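You operate a simulated robot arm through the tools that you are given. There is no shell and no other tool.

You run a simulated robot arm. Do the job below in one go: nothing can be reset, and whatever is moved stays where it is left.

TASK
Soap the manifold strip, tighten the nut that foams and show that it holds pressure.
Fine: yellow switch on, soap beside the nuts, brush back in its cup; switch off and let the gauge bleed to zero, tighten at zero; switch on, off again, watch the gauge three seconds. Set down upright: blue brush. A coat counts when it lies all over at full strength: go over it till it gets no stronger.

The check looks at the end state, three seconds after you hand in, the way a careful person would. Anything else that was tipped, shoved, dropped, spilled or broken makes it a failure.

THE ROBOT
A 6-joint arm with a two-finger gripper, fixed in place. Base frame: the origin is on the floor under the middle of its stand, x ahead of it, y to its left, z up. Lengths are in m, angles in degrees, forces in N, time in s.
With the tool pointing down near the work surface it reaches from about 0.44 to 0.82 m from the base axis. Its first joint turns from -166.0 to 166.0 degrees. Payload 1.66 kg.
The tool frame sits at the grasp point between the pads (the TCP): z along the fingers, y along the line on which they close. The tips reach 0.016 m beyond it. The gripper opens to 0.111 m; its body begins 0.104 m behind the TCP.
Orientation is told as [roll, pitch, yaw] about the base's x, y, z axes, in that order, counted from this pose: with the fingers straight down and closing along the base's y, the tool's x points along the base's -x, its y along +y and its z along -z.

THE INTERFACE
- The arm moves only by the tool servo_tool. Its argument "series" is a list of rows, each a list of 7 numbers: the shift along the tool's x, y, z in m, then the turn, a rotation vector about the tool's x, y, z in degrees, then the finger opening in m, from 0 to 0.111. In form: [[tx, ty, tz, wx, wy, wz, jaw], ...]. A call has 1 to 20 rows; each row is the pose to reach, as a shift and turn from the pose commanded when the call began, along the tool's axes at that moment. Each row takes 0.2 s and may step no farther than 0.05 m and 8.6 degrees from the row before; otherwise, or with a gripper value out of range, the whole call is refused. Where a pose cannot be reached the arm comes as near as it can. A force on the tool above 40 N (or 10 N above the force at the start of the call, whichever is more), or a blocked arm, ends the call early, and 0.2 s more pass. Each finger travels about 0.1698 m/s and halts on what it meets, pressing with about 32 N; the grip force reading is that of the motor and also rises with nothing between the fingers. The clock runs only during rows and for 0.2 s after the last one: add rows that repeat a pose to give the fingers time. The reply holds the time, the measured pose of the TCP, the force on the tool along the base axes, the opening and the grip force, in the units named above and with some noise, with the torque about the TCP (base axes, N m) and any sound that the robot's microphone picked up.
- Cameras (640 x 400 px; columns grow to the right, rows downward): "scene" is fixed at [0.0506, 0.5003, 1.7593]; the picture's right is [-0.93, -0.36, 0.00], its down [-0.21, 0.56, -0.80] and it looks along [0.29, -0.75, -0.60] (base axes); focal length 309 px, centre (320, 200). "wrist" rides on the gripper at [0.07, 0.014, -0.143] in the tool frame; the picture's right is [-0.19, 0.98, 0.00], its down [-0.87, -0.17, -0.47] and it looks along [-0.46, -0.09, 0.88] (tool axes); focal length 230 px, centre (320, 200). There is no depth. A picture from a camera that has moved, and an enlarged one, comes with that camera's place and axes in the base frame and with its lens.
- capture(camera): a new picture of that camera. The clock stands still meanwhile.
- lift_body(by): moves the trunk up (or, below 0, down) by that many m; the arm rides with it, the base frame stays. It gives what a move gives, with no picture.
- zoom(camera, box): a new picture of the part [left, top, right, bottom] of that camera's present view, enlarged. The clock stands still meanwhile.
- finish_job(): hands the job in; it is judged then, once.

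Nothing tells you positions but the pictures and the camera data. Unless the task says otherwise, let go and move clear before handing in.

The tools are called after "Request:" as name(argument=value, ...) on one line, values as JSON. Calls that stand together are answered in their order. servo_tool: Moves the arm, as the interface text tells. Its arguments: {"type":"object","properties":{"series":{"type":"array","items":{"type":"array","items":{"type":"number"}}}},"required":["series"]} The other tools are called the same way: lift_body (by) moves the trunk up or down; capture (camera) takes a picture; zoom (camera, box) takes an enlarged picture of a part of a camera's view; finish_job () hands the job in.

At the start:

```text
time_s: 0.0
position: [0.4614, -0.1531, 1.3181]
tool_rot: [0.0, 0.0, 0.0]
contact_force: [0.2, 0.5, 0.3]
wrist_torque: [-0.01, 0.01, -0.01]
width: 0.1108
grip_force: 0.1
trunk travel left (down, up): [-0.3, 0.29]
```

scene: 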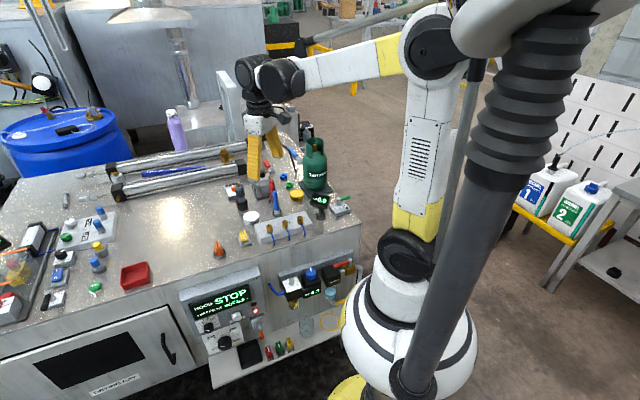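
wrist: 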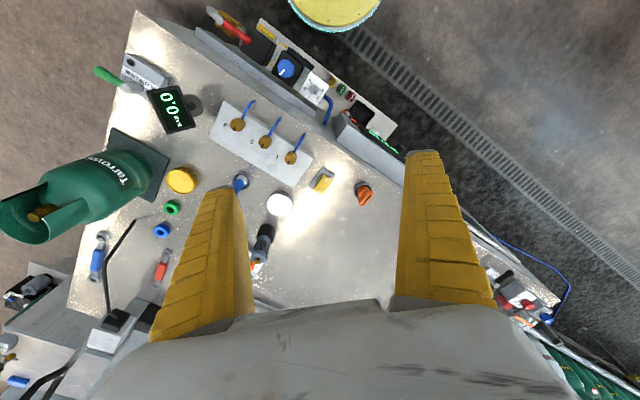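

I see a cluttered bench with a manifold strip carrying three nuts with blue tubes, a green gas bottle, a gauge reading 0.0, and several caps and brushes. I'll zoom in to identify the yellow switch, soap cup, blue brush and nuts before moving.

Request:
zoom(camera="scene", box=[200, 130, 360, 250])

Request:
zoom(camera="wrist", box=[80, 40, 400, 280])

Request:
zoom(camera="scene", box=[180, 240, 380, 380])

Request:
zoom(camera="scene", box=[0, 180, 180, 320])

```text
3.33 times, centred on (280, 190) of scene
camera zoom: at [0.0506, 0.5003, 1.7593], right [-0.93, -0.36, 0.0], down [-0.21, 0.56, -0.8], along [0.29, -0.75, -0.6], focal length 1030 px, centre (453, 233)
```

zoom: 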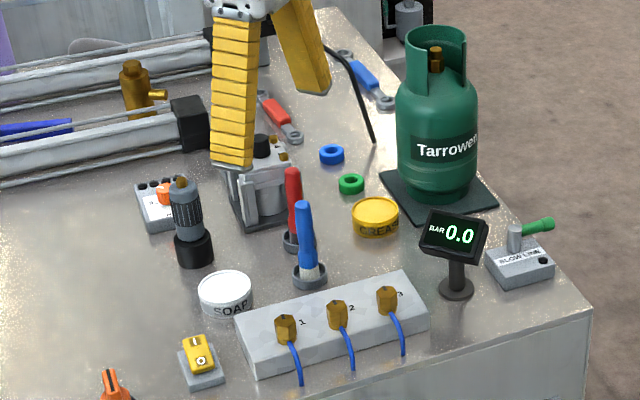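

```text
1.67 times, centred on (240, 160) of wrist
camera zoom: at [0.3904, -0.141, 1.461], right [0.19, 0.98, 0.0], down [0.87, -0.17, 0.47], along [0.46, -0.09, -0.88], focal length 384 px, centre (453, 267)
```

zoom: 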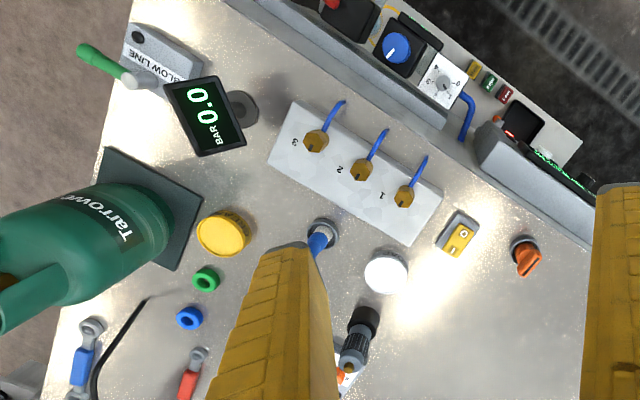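

```text
2.86 times, centred on (280, 310) of scene
camera zoom: at [0.0506, 0.5003, 1.7593], right [-0.93, -0.36, 0.0], down [-0.21, 0.56, -0.8], along [0.29, -0.75, -0.6], focal length 883 px, centre (434, -114)
```

zoom: 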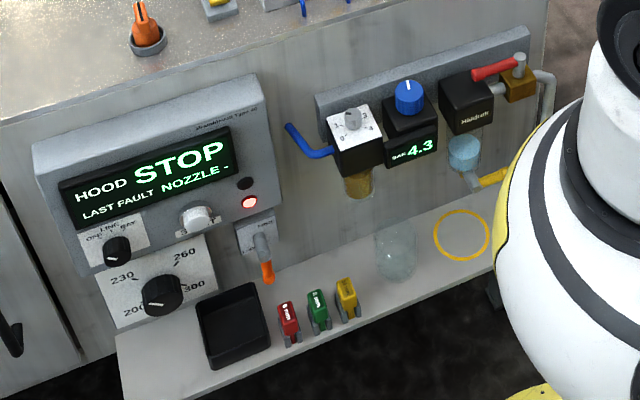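

```text
2.86 times, centred on (90, 250) of scene
camera zoom: at [0.0506, 0.5003, 1.7593], right [-0.93, -0.36, 0.0], down [-0.21, 0.56, -0.8], along [0.29, -0.75, -0.6], focal length 883 px, centre (977, 57)
```

zoom: 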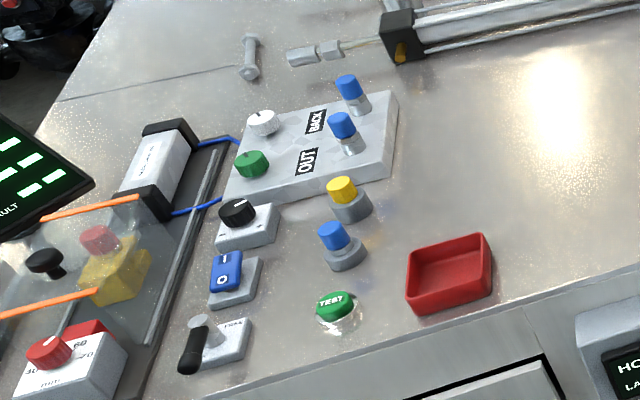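

The bench top seems to be near z≈0.93. I estimate the strip nuts at (0.54,-0.24) to (0.45,-0.33), the yellow rocker near (0.61,-0.18), soap near (0.64,-0.29), and the blue brush near (0.575,-0.36). I'll move the wrist over the strip for a closer look.

Request:
servo_tool(series=[[-0.01, -0.017, 0.01, 0, 0, 7.5, 0.111], [-0.02, -0.034, 0.02, 0, 0, 15, 0.111], [-0.03, -0.05, 0.03, 0, 0, 22.5, 0.111], [-0.04, -0.067, 0.04, 0, 0, 30, 0.111], [-0.05, -0.084, 0.05, 0, 0, 37.5, 0.111], [-0.06, -0.1, 0.06, 0, 0, 45, 0.111], [-0.06, -0.1, 0.06, 0, 0, 45, 0.111]])

Request:
capture(camera="wrist")

Request:
capture(camera="scene")

```text
time_s: 1.6
position: [0.5208, -0.2551, 1.2583]
tool_rot: [0.1, 0.0, -45.1]
contact_force: [-0.6, -0.5, 0.5]
wrist_torque: [-0.04, 0.02, 0.01]
width: 0.1108
grip_force: 0.0
trunk travel left (down, up): [-0.3, 0.29]
```

```text
taken
camera wrist: at [0.4817, -0.1965, 1.4001], right [0.83, 0.56, 0.0], down [0.49, -0.73, 0.47], along [0.26, -0.39, -0.88], focal length 230 px, centre (320, 200)
```

wrist: 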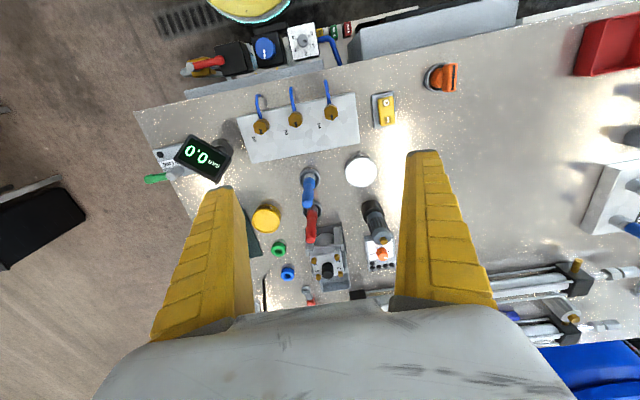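

```text
taken
```

scene: 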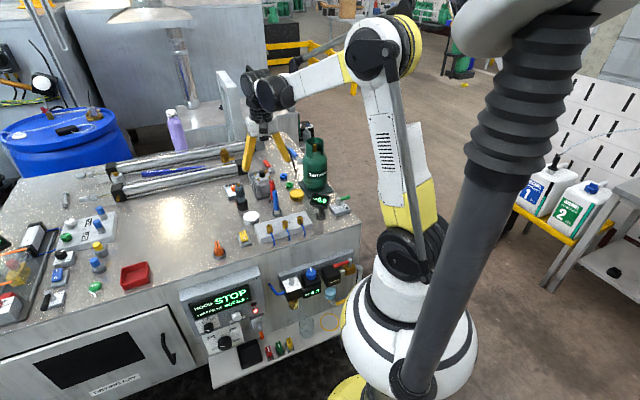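

The wrist view now shows the strip, rocker, soap, and brushes clearly. I'll zoom in to locate each accurately.

Request:
zoom(camera="wrist", box=[220, 70, 412, 190])

Request:
zoom(camera="wrist", box=[230, 150, 422, 270])

Request:
zoom(camera="scene", box=[216, 165, 344, 245])

```text
3.33 times, centred on (316, 130) of wrist
camera zoom: at [0.4817, -0.1965, 1.4001], right [0.83, 0.56, 0.0], down [0.49, -0.73, 0.47], along [0.26, -0.39, -0.88], focal length 767 px, centre (333, 433)
```

zoom: 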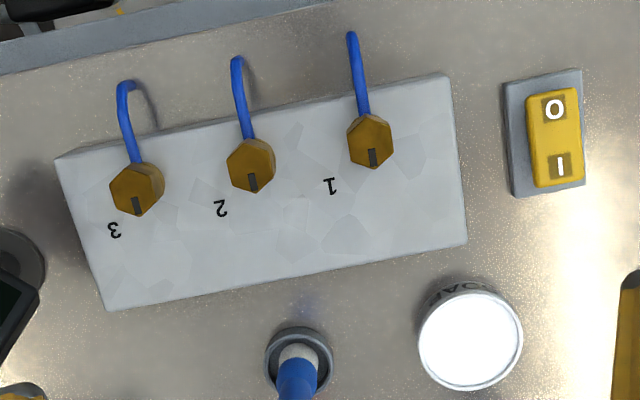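

```text
3.33 times, centred on (326, 210) of wrist
camera zoom: at [0.4817, -0.1965, 1.4001], right [0.83, 0.56, 0.0], down [0.49, -0.73, 0.47], along [0.26, -0.39, -0.88], focal length 767 px, centre (300, 167)
```

zoom: 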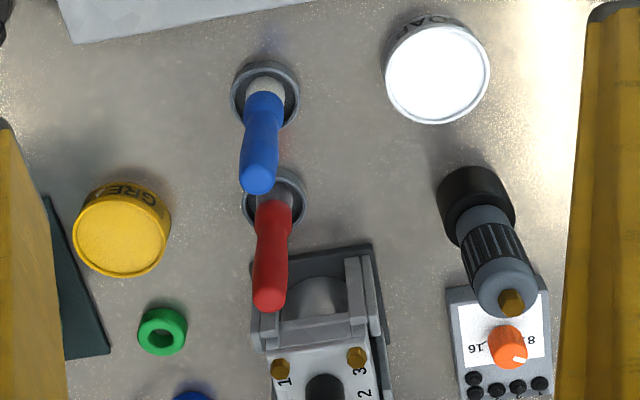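

```text
5.00 times, centred on (280, 205) of scene
camera zoom: at [0.0506, 0.5003, 1.7593], right [-0.93, -0.36, 0.0], down [-0.21, 0.56, -0.8], along [0.29, -0.75, -0.6], focal length 1545 px, centre (520, 175)
```

zoom: 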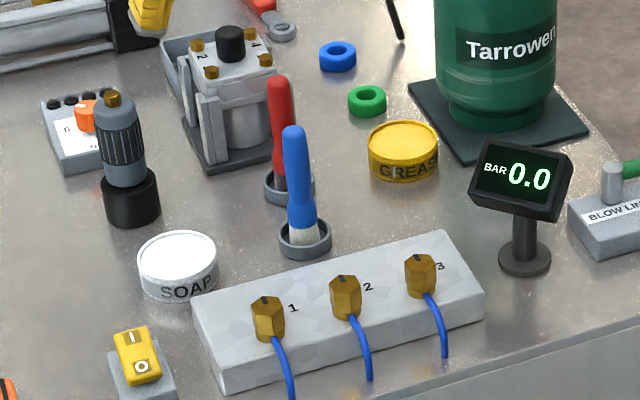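

The strip lies along the 45° diagonal, with its centre near (0.498,-0.287) and its top at z≈0.972. The nuts are 0.06 apart. The rocker's "I" end is near (0.618,-0.184) and is still up, so it is off. I'll close the fingers and move above the "I" end.

Request:
servo_tool(series=[[-0.0035, 0.02, 0.03, 0, 0, 0, 0.06], [-0.007, 0.04, 0.065, 0, 0, 0, 0.02], [-0.0104, 0.06, 0.1, 0, 0, 0, 0.0], [-0.014, 0.08, 0.135, 0, 0, 0, 0.0], [-0.0174, 0.1, 0.17, 0, 0, 0, 0.0], [-0.0208, 0.1192, 0.2, 0, 0, 0, 0.0], [-0.0208, 0.1192, 0.2, 0, 0, 0, 0.0]])

Request:
capture(camera="wrist")

Request:
zoom(camera="scene", box=[200, 165, 328, 245])

```text
time_s: 3.2
position: [0.6167, -0.182, 1.0532]
tool_rot: [0.1, -0.1, -45.0]
contact_force: [-0.4, 0.4, 0.3]
wrist_torque: [-0.02, 0.0, -0.01]
width: 0.0
grip_force: 28.7
trunk travel left (down, up): [-0.3, 0.29]
```

```text
taken
camera wrist: at [0.5767, -0.1239, 1.1956], right [0.83, 0.56, 0.0], down [0.49, -0.73, 0.47], along [0.26, -0.39, -0.88], focal length 230 px, centre (320, 200)
```

wrist: 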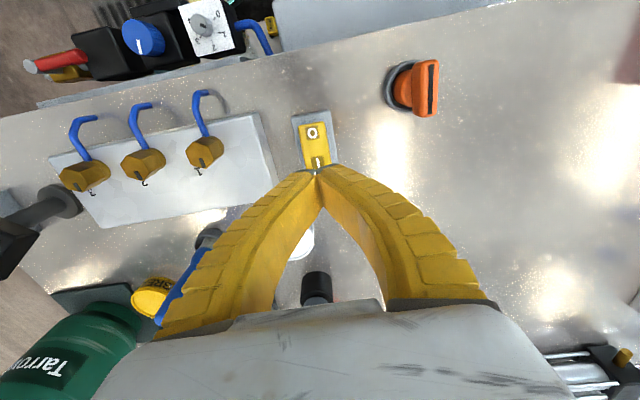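

```text
5.00 times, centred on (264, 205) of scene
camera zoom: at [0.0506, 0.5003, 1.7593], right [-0.93, -0.36, 0.0], down [-0.21, 0.56, -0.8], along [0.29, -0.75, -0.6], focal length 1545 px, centre (600, 175)
```

zoom: 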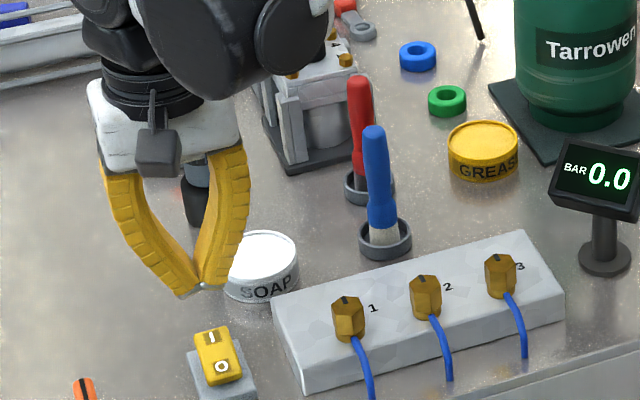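

The closed fingertips are just above the "I" end, which I now place at about (0.617,-0.187). I'll lower in steps and check alignment before pressing.

Request:
servo_tool(series=[[-0.003, -0.002, 0.015, 0, 0, 0, 0.0], [-0.0052, -0.004, 0.03, 0, 0, 0, 0.0], [-0.0052, -0.004, 0.042, 0, 0, 0, 0.0], [-0.0052, -0.004, 0.042, 0, 0, 0, 0.0]])

Request:
zoom(camera="wrist", box=[224, 90, 416, 210])

Request:
zoom(camera="scene", box=[216, 205, 280, 245])

```text
time_s: 4.2
position: [0.6189, -0.1908, 1.0159]
tool_rot: [0.0, 0.0, -45.0]
contact_force: [0.2, 0.3, -0.4]
wrist_torque: [0.02, 0.0, 0.0]
width: 0.0001
grip_force: 28.7
trunk travel left (down, up): [-0.3, 0.29]
```

```text
3.33 times, centred on (320, 150) of wrist
camera zoom: at [0.5796, -0.1319, 1.1582], right [0.83, 0.56, 0.0], down [0.49, -0.73, 0.47], along [0.26, -0.39, -0.88], focal length 767 px, centre (320, 367)
```

zoom: 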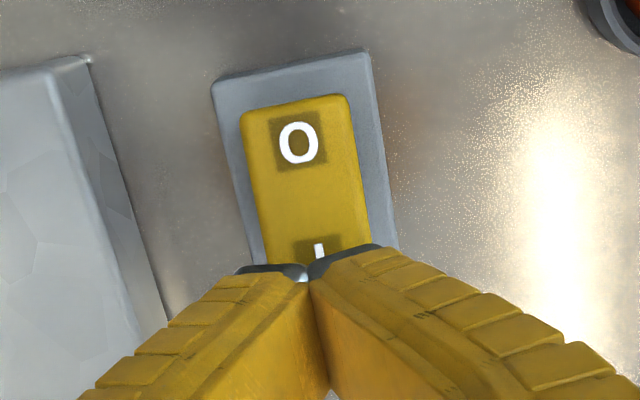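

```text
10.00 times, centred on (248, 225) of scene
camera zoom: at [0.0506, 0.5003, 1.7593], right [-0.93, -0.36, 0.0], down [-0.21, 0.56, -0.8], along [0.29, -0.75, -0.6], focal length 3090 px, centre (1040, -50)
```

zoom: 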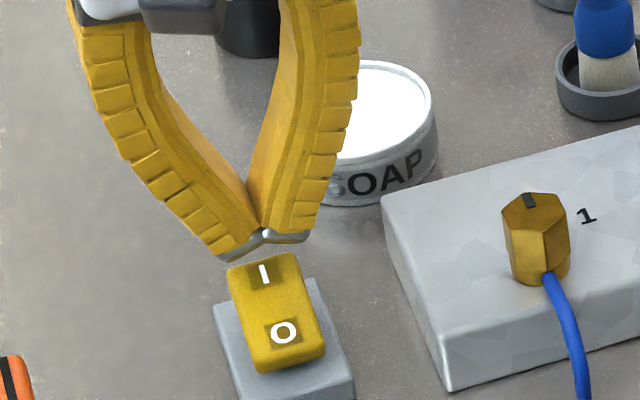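

The tips are about 7 mm beyond the "I" mark, so I'll shift 4 mm back toward it. Then I'll press down in small steps and watch the force and listen for a click.

Request:
servo_tool(series=[[0.004, 0, 0.005, 0, 0, 0, 0.0], [0.004, 0, 0.01, 0, 0, 0, 0.0], [0.004, 0, 0.015, 0, 0, 0, 0.0], [0.004, 0, 0.019, 0, 0, 0, 0.0], [0.004, 0, 0.023, 0, 0, 0, 0.0], [0.004, 0, 0.026, 0, 0, 0, 0.0]])

Request:
zoom(camera="scene", box=[216, 205, 280, 245])

```text
time_s: 5.6
position: [0.6173, -0.1883, 0.9905]
tool_rot: [0.0, -0.1, -45.0]
contact_force: [5.2, -5.5, 18.6]
wrist_torque: [0.07, 0.08, -0.02]
width: 0.0062
grip_force: 28.1
trunk travel left (down, up): [-0.3, 0.29]
```

```text
10.00 times, centred on (248, 225) of scene
camera zoom: at [0.0506, 0.5003, 1.7593], right [-0.93, -0.36, 0.0], down [-0.21, 0.56, -0.8], along [0.29, -0.75, -0.6], focal length 3090 px, centre (1040, -50)
```

zoom: 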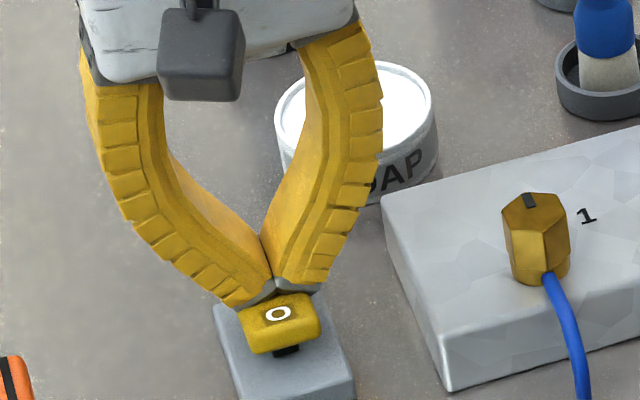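

The rocker has flipped: "I" is down and "O" is up. I'll retreat straight up and check the switch and the gauge.

Request:
servo_tool(series=[[0, 0, -0.02, 0, 0, 0, 0.0], [0, 0, -0.05, 0, 0, 0, 0.0], [0, 0, -0.09, 0, 0, 0, 0.0], [0, 0, -0.09, 0, 0, 0, 0.0]])

Request:
zoom(camera="scene", box=[216, 165, 344, 245])

Request:
capture(camera="wrist")

```text
time_s: 6.6
position: [0.6211, -0.1871, 1.0805]
tool_rot: [0.0, 0.0, -45.0]
contact_force: [-0.7, 0.0, -1.0]
wrist_torque: [0.0, 0.03, -0.01]
width: 0.0002
grip_force: 28.5
trunk travel left (down, up): [-0.3, 0.29]
```

```text
5.00 times, centred on (280, 205) of scene
camera zoom: at [0.0506, 0.5003, 1.7593], right [-0.93, -0.36, 0.0], down [-0.21, 0.56, -0.8], along [0.29, -0.75, -0.6], focal length 1545 px, centre (520, 175)
```

zoom: 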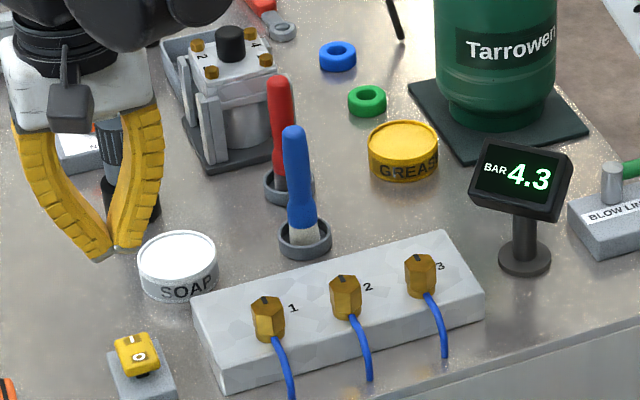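

```text
taken
camera wrist: at [0.58, -0.129, 1.2243], right [0.83, 0.56, 0.0], down [0.49, -0.73, 0.47], along [0.26, -0.39, -0.88], focal length 230 px, centre (320, 200)
```

wrist: 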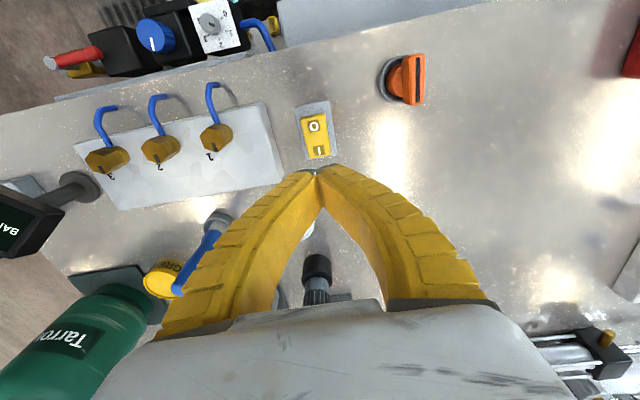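

The gauge shows 4.3 bar, so the switch is on. Next I'll go above the blue brush, at about (0.568,-0.363), with the fingers partly open, and check alignment.

Request:
servo_tool(series=[[0, 0, -0.045, 0, 0, 0, 0.0], [-0.0, -0.0, -0.08, 0, 0, 0, 0.02], [-0.018, -0.034, -0.08, 0, 0, 0, 0.04], [-0.037, -0.07, -0.08, 0, 0, 0, 0.05], [-0.056, -0.106, -0.08, 0, 0, 0, 0.05], [-0.075, -0.142, -0.08, 0, 0, 0, 0.05], [-0.0865, -0.1616, -0.08, 0, 0, 0, 0.05], [-0.0865, -0.1616, -0.08, 0, 0, 0, 0.05]])

Request:
capture(camera="wrist")

Request:
zoom(camera="scene", box=[216, 155, 344, 235])

```text
time_s: 8.4
position: [0.5639, -0.3637, 1.1624]
tool_rot: [0.0, 0.0, -45.0]
contact_force: [0.1, 0.6, -0.8]
wrist_torque: [0.0, 0.01, -0.01]
width: 0.0521
grip_force: 1.5
trunk travel left (down, up): [-0.3, 0.29]
```

```text
taken
camera wrist: at [0.5243, -0.3063, 1.3049], right [0.83, 0.56, 0.0], down [0.49, -0.73, 0.47], along [0.26, -0.39, -0.88], focal length 230 px, centre (320, 200)
```

wrist: 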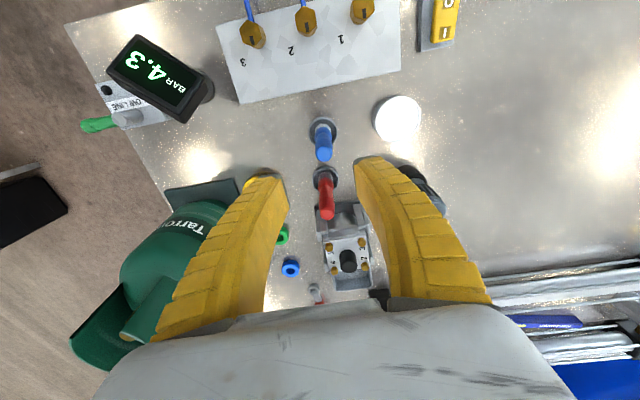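

```text
5.00 times, centred on (280, 195) of scene
camera zoom: at [0.0506, 0.5003, 1.7593], right [-0.93, -0.36, 0.0], down [-0.21, 0.56, -0.8], along [0.29, -0.75, -0.6], focal length 1545 px, centre (520, 225)
```

zoom: 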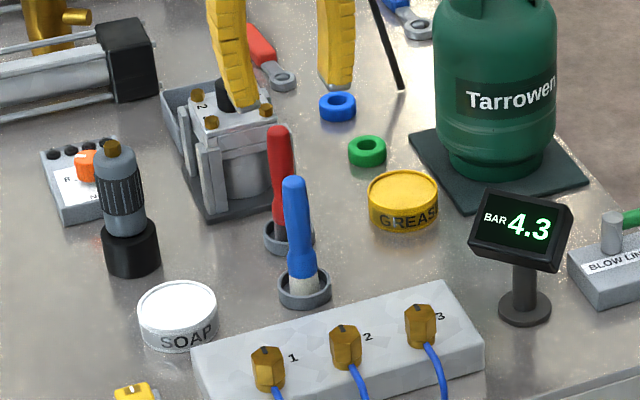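

The view suggests I'm close to the brush axis. I'll zoom in to pin down its top and its cup.

Request:
zoom(camera="wrist", box=[272, 100, 368, 160])

Request:
zoom(camera="wrist", box=[240, 110, 400, 210])

Request:
zoom(camera="scene", box=[256, 180, 304, 220])

```text
6.67 times, centred on (320, 130) of wrist
camera zoom: at [0.5243, -0.3063, 1.3049], right [0.83, 0.56, 0.0], down [0.49, -0.73, 0.47], along [0.26, -0.39, -0.88], focal length 1534 px, centre (320, 667)
```

zoom: 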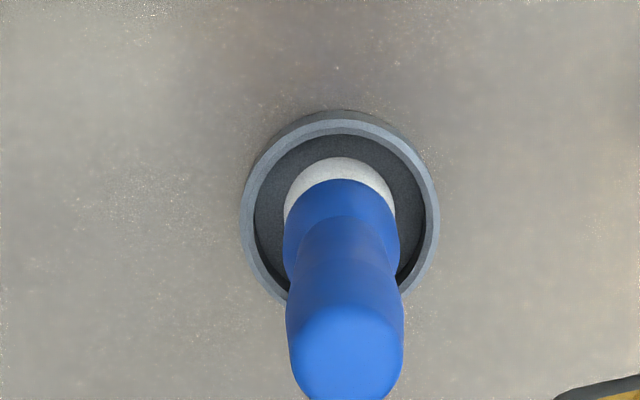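

```text
4.00 times, centred on (320, 160) of wrist
camera zoom: at [0.5243, -0.3063, 1.3049], right [0.83, 0.56, 0.0], down [0.49, -0.73, 0.47], along [0.26, -0.39, -0.88], focal length 920 px, centre (320, 360)
```

zoom: 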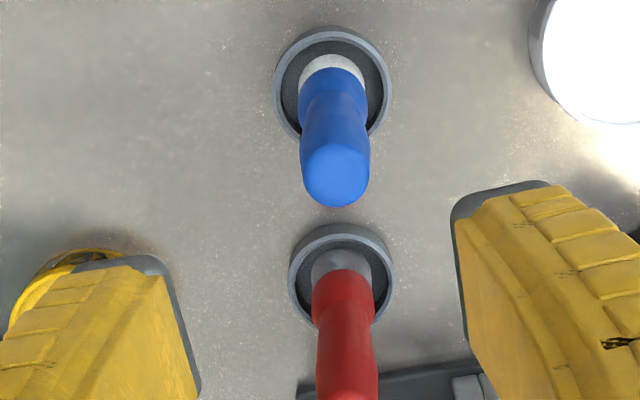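

```text
10.00 times, centred on (280, 200) of scene
camera zoom: at [0.0506, 0.5003, 1.7593], right [-0.93, -0.36, 0.0], down [-0.21, 0.56, -0.8], along [0.29, -0.75, -0.6], focal length 3090 px, centre (720, 200)
```

zoom: 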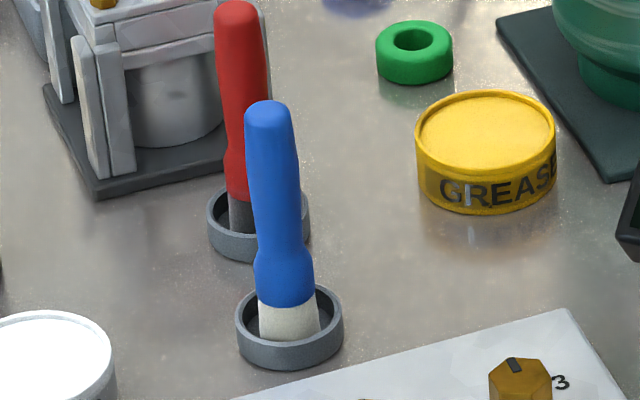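

The brush axis is near (0.5675,-0.363) with its top at z≈1.062, and it stands nearly upright. I'll lower to z≈1.04 around the handle and close on it.

Request:
servo_tool(series=[[-0.002, 0.003, 0.035, 0, 0, 0, 0.05], [-0.002, 0.003, 0.07, 0, 0, 0, 0.05], [-0.002, 0.003, 0.1, 0, 0, 0, 0.05], [-0.002, 0.003, 0.1224, 0, 0, 0, 0.05], [-0.002, 0.003, 0.1224, 0, 0, 0, 0.05]])

Request:
capture(camera="wrist")

Request:
zoom(camera="scene", box=[232, 165, 328, 225])

```text
time_s: 9.6
position: [0.5684, -0.3643, 1.0392]
tool_rot: [0.0, 0.0, -44.9]
contact_force: [0.0, -0.2, -0.1]
wrist_torque: [0.01, -0.02, 0.01]
width: 0.0523
grip_force: 1.9
trunk travel left (down, up): [-0.3, 0.29]
```

```text
taken
camera wrist: at [0.5271, -0.3052, 1.1805], right [0.83, 0.56, 0.0], down [0.49, -0.73, 0.47], along [0.26, -0.39, -0.88], focal length 230 px, centre (320, 200)
```

wrist: 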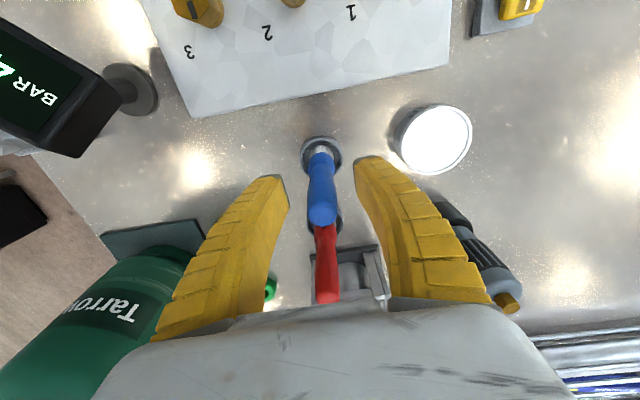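

```text
6.67 times, centred on (280, 195) of scene
camera zoom: at [0.0506, 0.5003, 1.7593], right [-0.93, -0.36, 0.0], down [-0.21, 0.56, -0.8], along [0.29, -0.75, -0.6], focal length 2060 px, centre (587, 233)
```

zoom: 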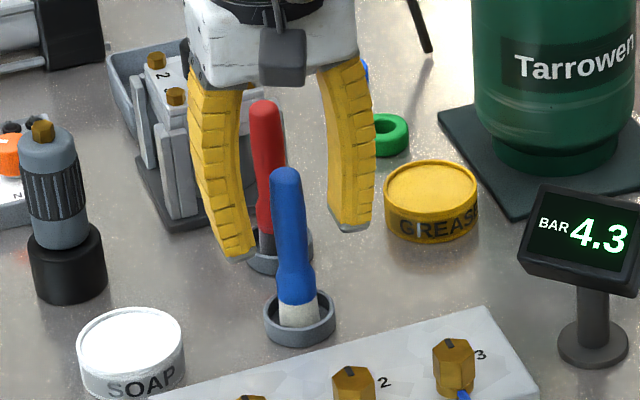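

The brush handle is centred between the fingers. I'll close on it and give the fingers time to grip.

Request:
servo_tool(series=[[0, 0, 0, 0, 0, 0, 0.03], [0, 0, 0, 0, 0, 0, 0.015], [0, 0, 0, 0, 0, 0, 0.005], [0, 0, 0, 0, 0, 0, 0.005]])

Request:
capture(camera="wrist")

Request:
zoom(camera="scene", box=[232, 165, 328, 225])

```text
time_s: 10.6
position: [0.5684, -0.3641, 1.0385]
tool_rot: [0.0, 0.0, -45.0]
contact_force: [0.2, 0.5, -0.1]
wrist_torque: [0.03, 0.02, -0.02]
width: 0.0124
grip_force: 32.4
trunk travel left (down, up): [-0.3, 0.29]
```

```text
taken
camera wrist: at [0.5273, -0.3053, 1.1806], right [0.83, 0.56, 0.0], down [0.49, -0.73, 0.47], along [0.26, -0.39, -0.88], focal length 230 px, centre (320, 200)
```

wrist: 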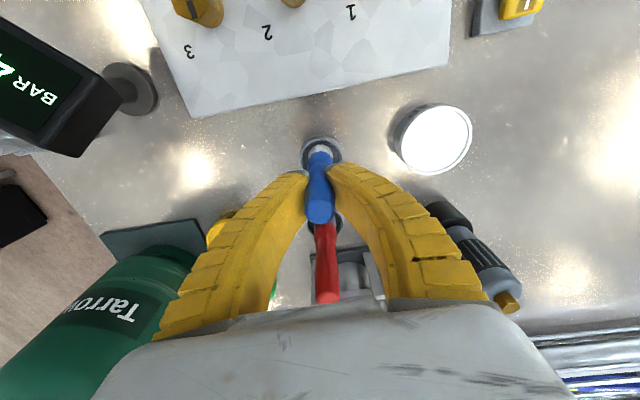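

```text
6.67 times, centred on (280, 195) of scene
camera zoom: at [0.0506, 0.5003, 1.7593], right [-0.93, -0.36, 0.0], down [-0.21, 0.56, -0.8], along [0.29, -0.75, -0.6], focal length 2060 px, centre (587, 233)
```

zoom: 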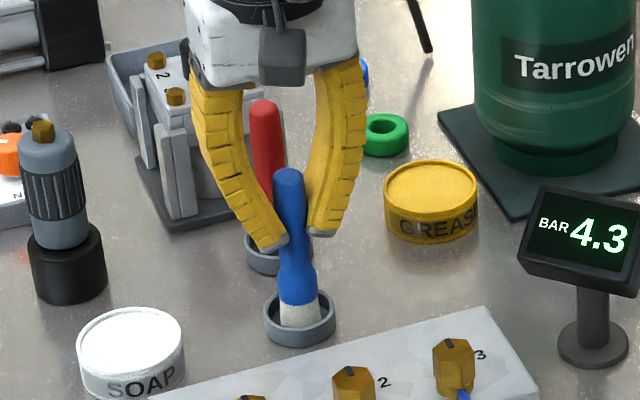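

The brush is gripped with a width of 0.0124 m and a force of 32 N. I'll lift it straight out of the cup and check that it hangs straight.

Request:
servo_tool(series=[[0, 0, -0.015, 0, 0, 0, 0.005], [0, 0, -0.03, 0, 0, 0, 0.005], [0, 0, -0.05, 0, 0, 0, 0.005], [0, 0, -0.07, 0, 0, 0, 0.005], [0, 0, -0.07, 0, 0, 0, 0.005]])

Request:
capture(camera="wrist")

Request:
zoom(camera="scene", box=[232, 155, 328, 215])

```text
time_s: 11.8
position: [0.5682, -0.364, 1.1066]
tool_rot: [0.0, 0.0, -45.0]
contact_force: [0.4, 0.0, -0.7]
wrist_torque: [-0.01, -0.01, -0.04]
width: 0.0122
grip_force: 32.0
trunk travel left (down, up): [-0.3, 0.29]
```

```text
taken
camera wrist: at [0.5282, -0.3052, 1.2494], right [0.83, 0.56, 0.0], down [0.49, -0.73, 0.47], along [0.26, -0.39, -0.88], focal length 230 px, centre (320, 200)
```

wrist: 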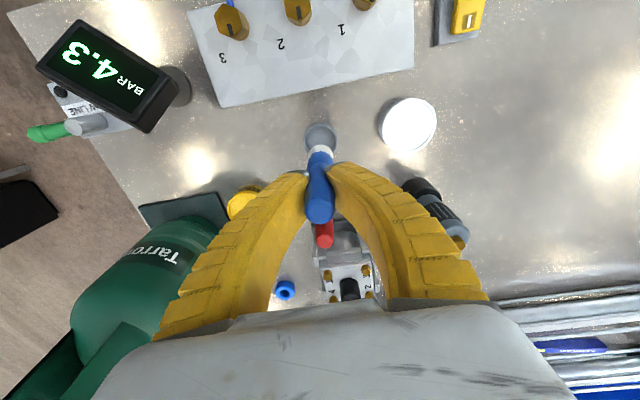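

```text
6.67 times, centred on (280, 185) of scene
camera zoom: at [0.0506, 0.5003, 1.7593], right [-0.93, -0.36, 0.0], down [-0.21, 0.56, -0.8], along [0.29, -0.75, -0.6], focal length 2060 px, centre (587, 300)
```

zoom: 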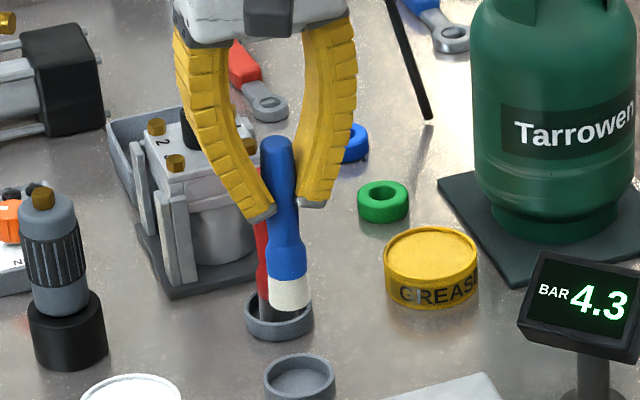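

The brush is out of the cup, hanging straight, and the cup is empty below. Relative to the cup, the soap tub is about 0.106 m along tool +y, so I'll move above it and verify.

Request:
servo_tool(series=[[-0.001, 0.026, 0, 0, 0, 0, 0.005], [-0.0025, 0.053, 0, 0, 0, 0, 0.005], [-0.004, 0.08, 0, 0, 0, 0, 0.005], [-0.0054, 0.1058, 0, 0, 0, 0, 0.005], [-0.0054, 0.1058, 0.03, 0, 0, 0, 0.005], [-0.0054, 0.1058, 0.03, 0, 0, 0, 0.005]])

Request:
capture(camera="wrist")

Request:
zoom(camera="scene", box=[192, 165, 288, 225])

```text
time_s: 13.2
position: [0.6474, -0.2934, 1.0765]
tool_rot: [0.0, 0.0, -45.0]
contact_force: [-0.1, -0.5, -0.7]
wrist_torque: [0.0, -0.02, 0.0]
width: 0.0121
grip_force: 31.8
trunk travel left (down, up): [-0.3, 0.29]
```

```text
taken
camera wrist: at [0.6079, -0.2341, 1.219], right [0.83, 0.56, 0.0], down [0.49, -0.73, 0.47], along [0.26, -0.39, -0.88], focal length 230 px, centre (320, 200)
```

wrist: 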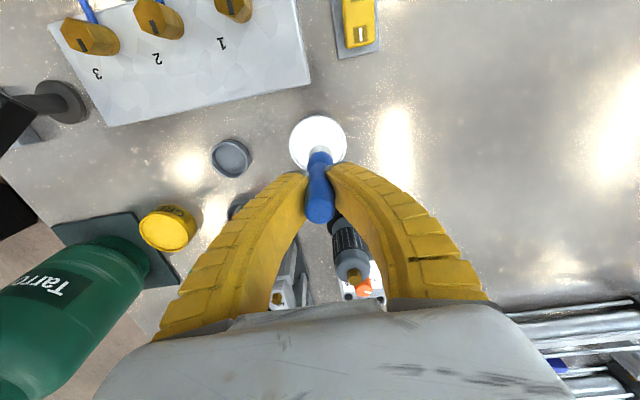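

```text
6.67 times, centred on (240, 195) of scene
camera zoom: at [0.0506, 0.5003, 1.7593], right [-0.93, -0.36, 0.0], down [-0.21, 0.56, -0.8], along [0.29, -0.75, -0.6], focal length 2060 px, centre (853, 233)
```

zoom: 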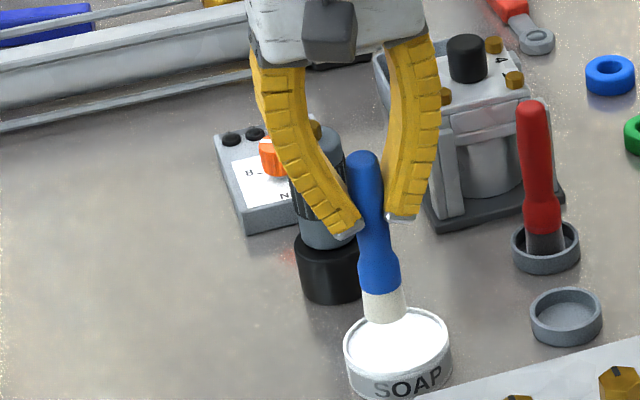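

The bristles are centred over the soap tub and just above it. I'll dip slowly and watch the force.

Request:
servo_tool(series=[[0, 0, 0.01, 0, 0, 0, 0.005], [0, 0, 0.02, 0, 0, 0, 0.005], [0, 0, 0.025, 0, 0, 0, 0.005], [0, 0, 0.029, 0, 0, 0, 0.005], [0, 0, 0.029, 0, 0, 0, 0.005]])

Request:
zoom(camera="wrist", box=[240, 90, 400, 190])

Request:
zoom(camera="scene", box=[220, 195, 284, 235])

```text
time_s: 14.4
position: [0.6454, -0.2916, 1.0503]
tool_rot: [0.0, 0.0, -45.1]
contact_force: [1.7, 1.1, 26.6]
wrist_torque: [0.07, -0.01, 0.01]
width: 0.0142
grip_force: 31.8
trunk travel left (down, up): [-0.3, 0.29]
```

```text
4.00 times, centred on (320, 140) of wrist
camera zoom: at [0.6052, -0.2336, 1.1921], right [0.83, 0.56, 0.0], down [0.49, -0.73, 0.47], along [0.27, -0.39, -0.88], focal length 920 px, centre (320, 440)
```

zoom: 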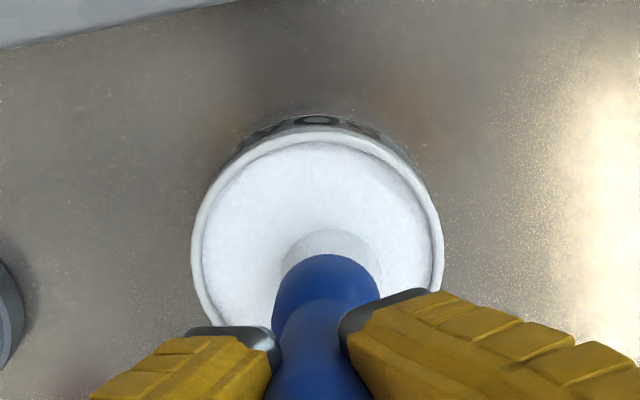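

```text
10.00 times, centred on (252, 215) of scene
camera zoom: at [0.0506, 0.5003, 1.7593], right [-0.93, -0.36, 0.0], down [-0.21, 0.56, -0.8], along [0.29, -0.75, -0.6], focal length 3090 px, centre (1000, 50)
```

zoom: 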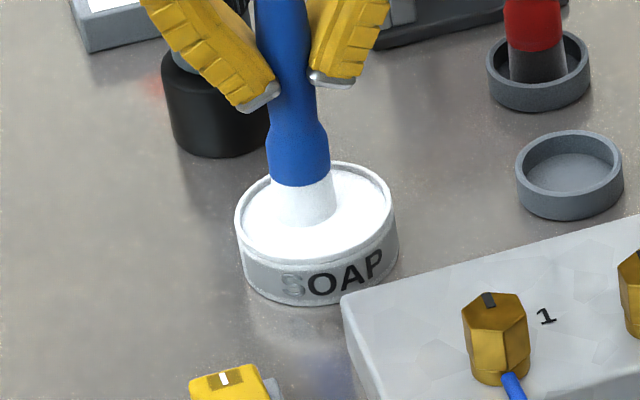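

I felt firm contact of about 27 N on the soap surface, and the bristles look whiter, so they seem loaded. I'll raise and inspect the brush.

Request:
servo_tool(series=[[0, 0, -0.015, 0, 0, 0, 0.005], [0, 0, -0.035, 0, 0, 0, 0.005], [0, 0, -0.06, 0, 0, 0, 0.005], [0, 0, -0.06, 0, 0, 0, 0.005]])

Request:
capture(camera="wrist")

Request:
zoom(camera="scene", box=[204, 165, 300, 225])

```text
time_s: 15.4
position: [0.6493, -0.2942, 1.1081]
tool_rot: [0.0, 0.1, -45.0]
contact_force: [-0.4, -0.6, -0.2]
wrist_torque: [0.02, 0.03, 0.05]
width: 0.0141
grip_force: 32.6
trunk travel left (down, up): [-0.3, 0.29]
```

```text
taken
camera wrist: at [0.6086, -0.2356, 1.2512], right [0.83, 0.56, 0.0], down [0.49, -0.73, 0.47], along [0.26, -0.39, -0.88], focal length 230 px, centre (320, 200)
```

wrist: 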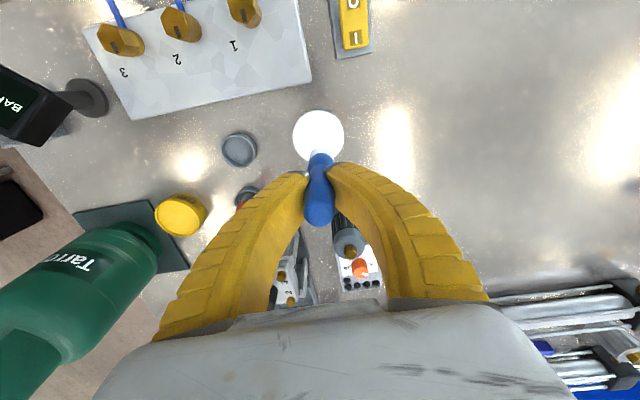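

```text
6.67 times, centred on (252, 195) of scene
camera zoom: at [0.0506, 0.5003, 1.7593], right [-0.93, -0.36, 0.0], down [-0.21, 0.56, -0.8], along [0.29, -0.75, -0.6], focal length 2060 px, centre (773, 233)
```

zoom: 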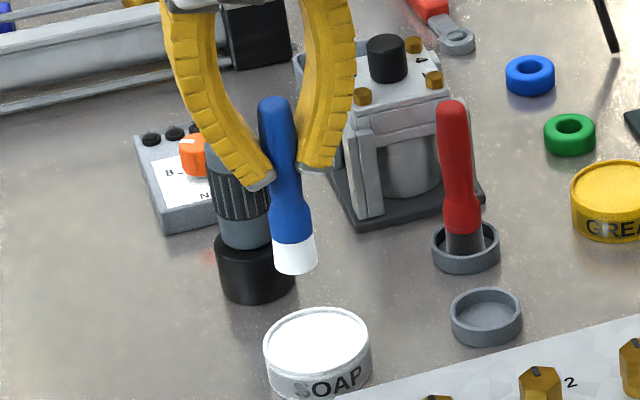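

The bristles are bright white with soap. Next I'll move to the strip's nut-1 end, on the open side beside the nuts, and lower gently until the brush touches.

Request:
servo_tool(series=[[0.03, -0.005, 0, 0, 0, 0, 0.005], [0.06, -0.011, 0, 0, 0, 0, 0.005], [0.0884, -0.0158, 0, 0, 0, 0, 0.005], [0.0884, -0.0158, 0.02, 0, 0, 0, 0.005], [0.0884, -0.0158, 0.034, 0, 0, 0, 0.005], [0.0884, -0.0158, 0.034, 0, 0, 0, 0.005]])

Request:
capture(camera="wrist")

Request:
zoom(camera="scene", box=[224, 185, 320, 245])

```text
time_s: 16.8
position: [0.5734, -0.2415, 1.0735]
tool_rot: [0.1, 0.0, -44.9]
contact_force: [-0.6, 0.0, -1.6]
wrist_torque: [0.02, 0.01, 0.02]
width: 0.014
grip_force: 32.2
trunk travel left (down, up): [-0.3, 0.29]
```

```text
taken
camera wrist: at [0.5331, -0.1826, 1.2175], right [0.83, 0.56, 0.0], down [0.49, -0.73, 0.47], along [0.26, -0.39, -0.88], focal length 230 px, centre (320, 200)
```

wrist: 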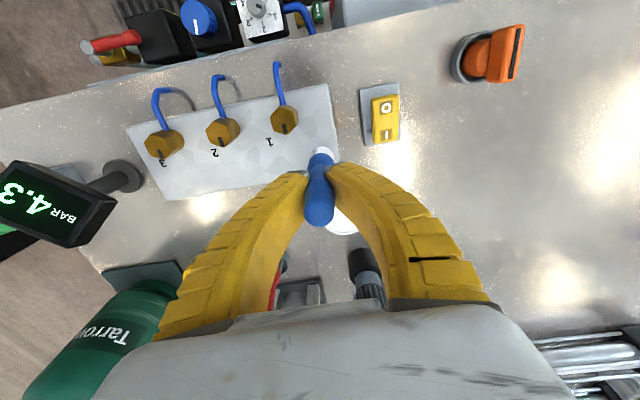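

```text
6.67 times, centred on (272, 215) of scene
camera zoom: at [0.0506, 0.5003, 1.7593], right [-0.93, -0.36, 0.0], down [-0.21, 0.56, -0.8], along [0.29, -0.75, -0.6], focal length 2060 px, centre (640, 100)
```

zoom: 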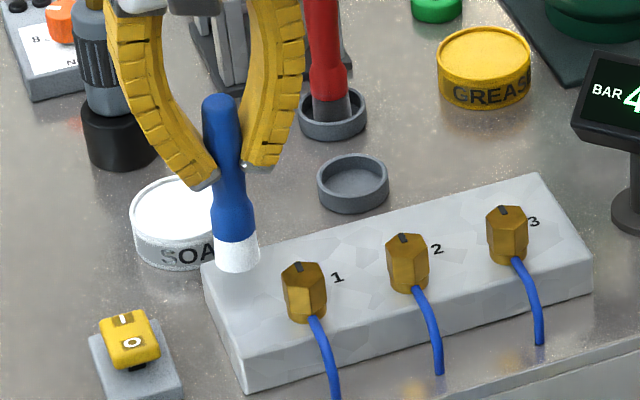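

The brush is just above the strip beside nut 1. I'll lower in small steps to find light contact.

Request:
servo_tool(series=[[0, 0, 0.006, 0, 0, 0, 0.005], [0, 0, 0.01, 0, 0, 0, 0.005], [0, 0, 0.01, 0, 0, 0, 0.005]])

Request:
zoom(camera="scene", box=[230, 205, 294, 245])

```text
time_s: 17.6
position: [0.5726, -0.2414, 1.0643]
tool_rot: [0.0, 0.0, -45.0]
contact_force: [0.0, -0.2, -0.5]
wrist_torque: [0.02, -0.02, -0.01]
width: 0.0135
grip_force: 31.8
trunk travel left (down, up): [-0.3, 0.29]
```

```text
10.00 times, centred on (262, 225) of scene
camera zoom: at [0.0506, 0.5003, 1.7593], right [-0.93, -0.36, 0.0], down [-0.21, 0.56, -0.8], along [0.29, -0.75, -0.6], focal length 3090 px, centre (900, -50)
```

zoom: 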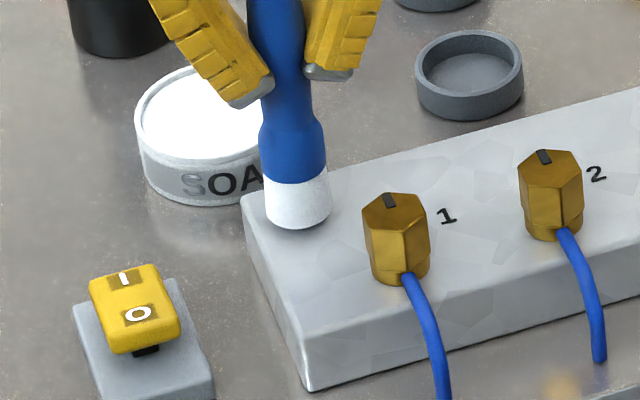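

The brush is nearly touching, so I'll lower a few millimetres more.

Request:
servo_tool(series=[[0, 0, 0.002, 0, 0, 0, 0.005], [0, 0, 0.004, 0, 0, 0, 0.005], [0, 0, 0.004, 0, 0, 0, 0.005]])

```text
time_s: 18.4
position: [0.5742, -0.2422, 1.062]
tool_rot: [0.0, 0.0, -45.0]
contact_force: [0.3, -0.8, -1.7]
wrist_torque: [-0.01, 0.01, 0.01]
width: 0.0134
grip_force: 31.7
trunk travel left (down, up): [-0.3, 0.29]
```

Request:
servo_tool(series=[[0, 0, 0.002, 0, 0, 0, 0.005], [0, 0, 0.004, 0, 0, 0, 0.005], [0, 0, 0.004, 0, 0, 0, 0.005]])

Request:
zoom(camera="scene", box=[230, 205, 294, 245])

```text
time_s: 19.2
position: [0.5718, -0.2416, 1.0582]
tool_rot: [0.1, 0.0, -45.0]
contact_force: [5.1, -5.1, 23.8]
wrist_torque: [-0.26, -0.37, -0.02]
width: 0.0136
grip_force: 31.8
trunk travel left (down, up): [-0.3, 0.29]
```

```text
10.00 times, centred on (262, 225) of scene
camera zoom: at [0.0506, 0.5003, 1.7593], right [-0.93, -0.36, 0.0], down [-0.21, 0.56, -0.8], along [0.29, -0.75, -0.6], focal length 3090 px, centre (900, -50)
```

zoom: 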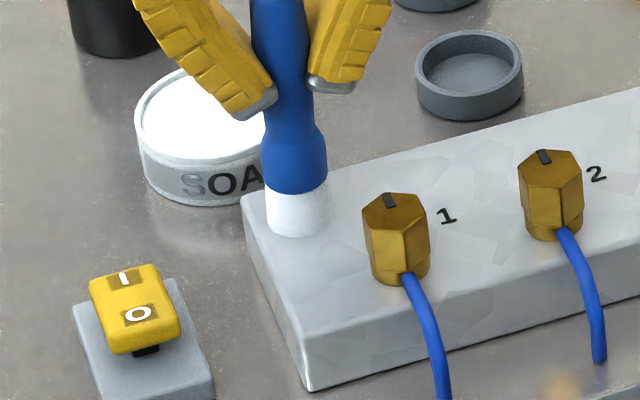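

There's contact at TCP z≈1.059. I'll ease off slightly to a light press and sweep along the strip toward nut 3, staying beside the nuts.

Request:
servo_tool(series=[[0, -0.002, -0.0012, 0, 0, 0, 0.005], [0, -0.015, -0.0012, 0, 0, 0, 0.005], [0, -0.03, -0.0012, 0, 0, 0, 0.005], [0, -0.045, -0.0012, 0, 0, 0, 0.005], [0, -0.06, -0.0012, 0, 0, 0, 0.005], [0, -0.075, -0.0012, 0, 0, 0, 0.005], [0, -0.09, -0.0012, 0, 0, 0, 0.005], [0, -0.105, -0.0012, 0, 0, 0, 0.005], [0, -0.12, -0.0012, 0, 0, 0, 0.005], [0, -0.135, -0.0012, 0, 0, 0, 0.005], [0, -0.15, -0.0012, 0, 0, 0, 0.005], [0, -0.16, -0.0012, 0, 0, 0, 0.005], [0, -0.16, -0.0012, 0, 0, 0, 0.005]])

Request:
zoom(camera="scene", box=[234, 185, 330, 245])

Request:
capture(camera="wrist")

```text
time_s: 22.0
position: [0.4585, -0.3541, 1.0581]
tool_rot: [0.0, -0.1, -45.0]
contact_force: [2.7, 2.7, 14.6]
wrist_torque: [0.17, -0.25, -0.01]
width: 0.0144
grip_force: 32.1
trunk travel left (down, up): [-0.3, 0.29]
```

```text
6.67 times, centred on (282, 215) of scene
camera zoom: at [0.0506, 0.5003, 1.7593], right [-0.93, -0.36, 0.0], down [-0.21, 0.56, -0.8], along [0.29, -0.75, -0.6], focal length 2060 px, centre (573, 100)
```

zoom: 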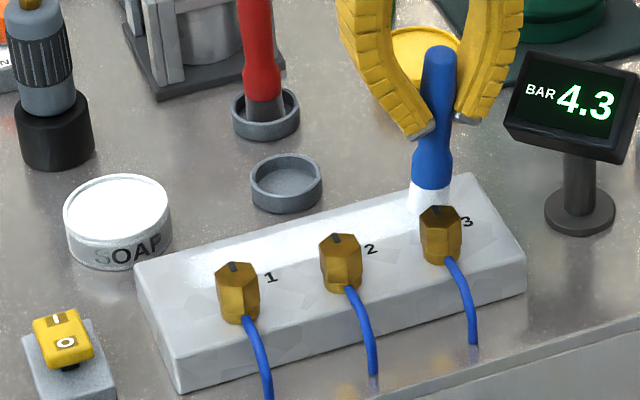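

```text
taken
camera wrist: at [0.4182, -0.2951, 1.2008], right [0.83, 0.56, 0.0], down [0.49, -0.73, 0.47], along [0.26, -0.39, -0.88], focal length 230 px, centre (320, 200)
```

wrist: 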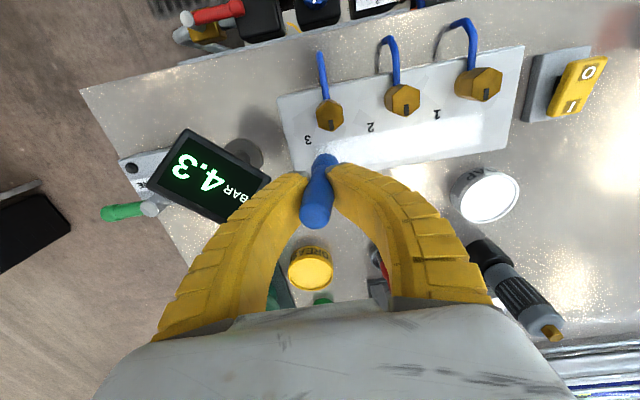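

A white soap band is appearing along the strip. I'll zoom in to judge its extent and strength.

Request:
zoom(camera="wrist", box=[270, 30, 542, 200])

Request:
zoom(camera="scene", box=[250, 205, 314, 245])

```text
2.35 times, centred on (406, 115) of wrist
camera zoom: at [0.4182, -0.2951, 1.2008], right [0.83, 0.56, 0.0], down [0.49, -0.73, 0.47], along [0.26, -0.39, -0.88], focal length 541 px, centre (118, 400)
```

zoom: 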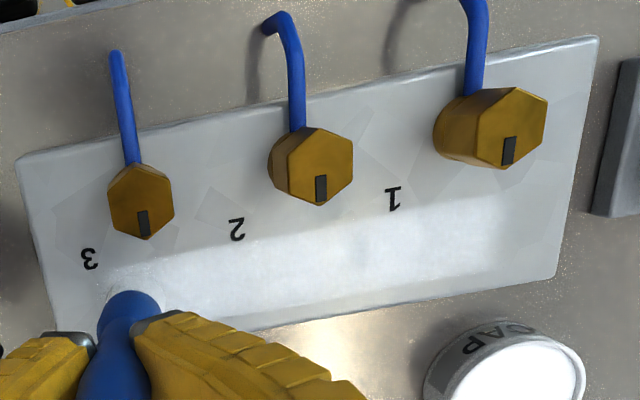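

```text
10.00 times, centred on (282, 225) of scene
camera zoom: at [0.0506, 0.5003, 1.7593], right [-0.93, -0.36, 0.0], down [-0.21, 0.56, -0.8], along [0.29, -0.75, -0.6], focal length 3090 px, centre (700, -50)
```

zoom: 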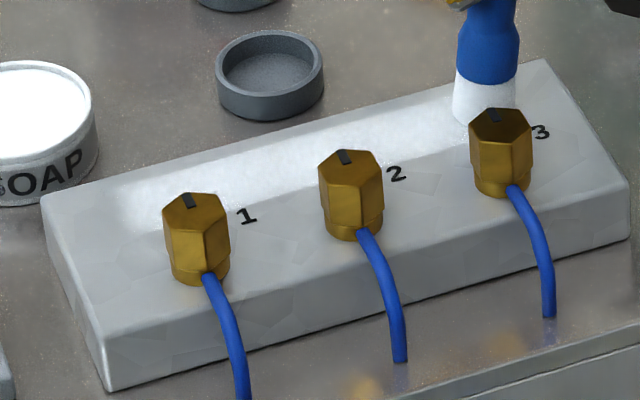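

The band is good but soft-edged and a little weaker further along. I'll sweep back over the same line, then make further passes nearer the outer edge and nearer the nuts.

Request:
servo_tool(series=[[0, 0.015, 0, 0, 0, 0, 0.005], [0, 0.03, 0, 0, 0, 0, 0.005], [0, 0.045, 0, 0, 0, 0, 0.005], [0, 0.06, 0, 0, 0, 0, 0.005], [0, 0.075, 0, 0, 0, 0, 0.005], [0, 0.09, 0, 0, 0, 0, 0.005], [0, 0.105, 0, 0, 0, 0, 0.005], [0, 0.12, 0, 0, 0, 0, 0.005], [0, 0.135, 0, 0, 0, 0, 0.005], [0, 0.15, 0, 0, 0, 0, 0.005], [0, 0.163, 0, 0, 0, 0, 0.005], [0, 0.163, 0, 0, 0, 0, 0.005]])

Request:
capture(camera="wrist")

Request:
zoom(camera="scene", box=[234, 190, 330, 250])

```text
time_s: 24.6
position: [0.5745, -0.2396, 1.0603]
tool_rot: [0.1, 0.0, -45.0]
contact_force: [-0.4, 0.2, 2.8]
wrist_torque: [-0.03, 0.06, -0.02]
width: 0.0141
grip_force: 31.7
trunk travel left (down, up): [-0.3, 0.29]
```

```text
taken
camera wrist: at [0.5338, -0.1809, 1.2019], right [0.83, 0.56, 0.0], down [0.49, -0.73, 0.47], along [0.26, -0.39, -0.88], focal length 230 px, centre (320, 200)
```

wrist: 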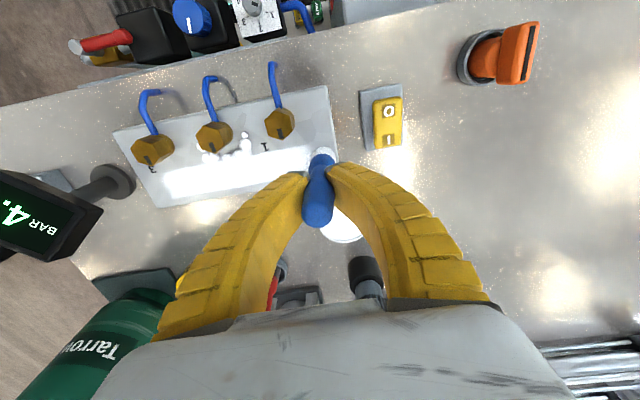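

```text
6.67 times, centred on (282, 220) of scene
camera zoom: at [0.0506, 0.5003, 1.7593], right [-0.93, -0.36, 0.0], down [-0.21, 0.56, -0.8], along [0.29, -0.75, -0.6], focal length 2060 px, centre (573, 67)
```

zoom: 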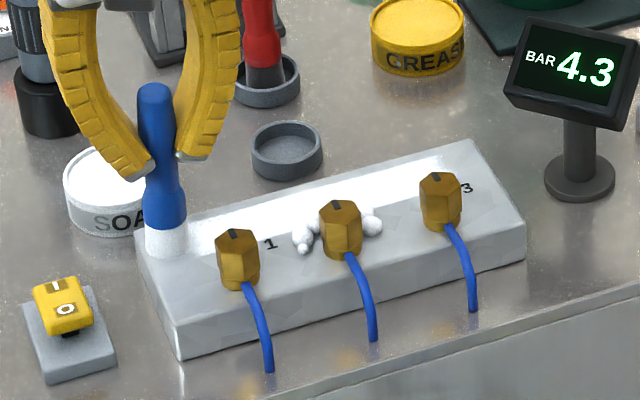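

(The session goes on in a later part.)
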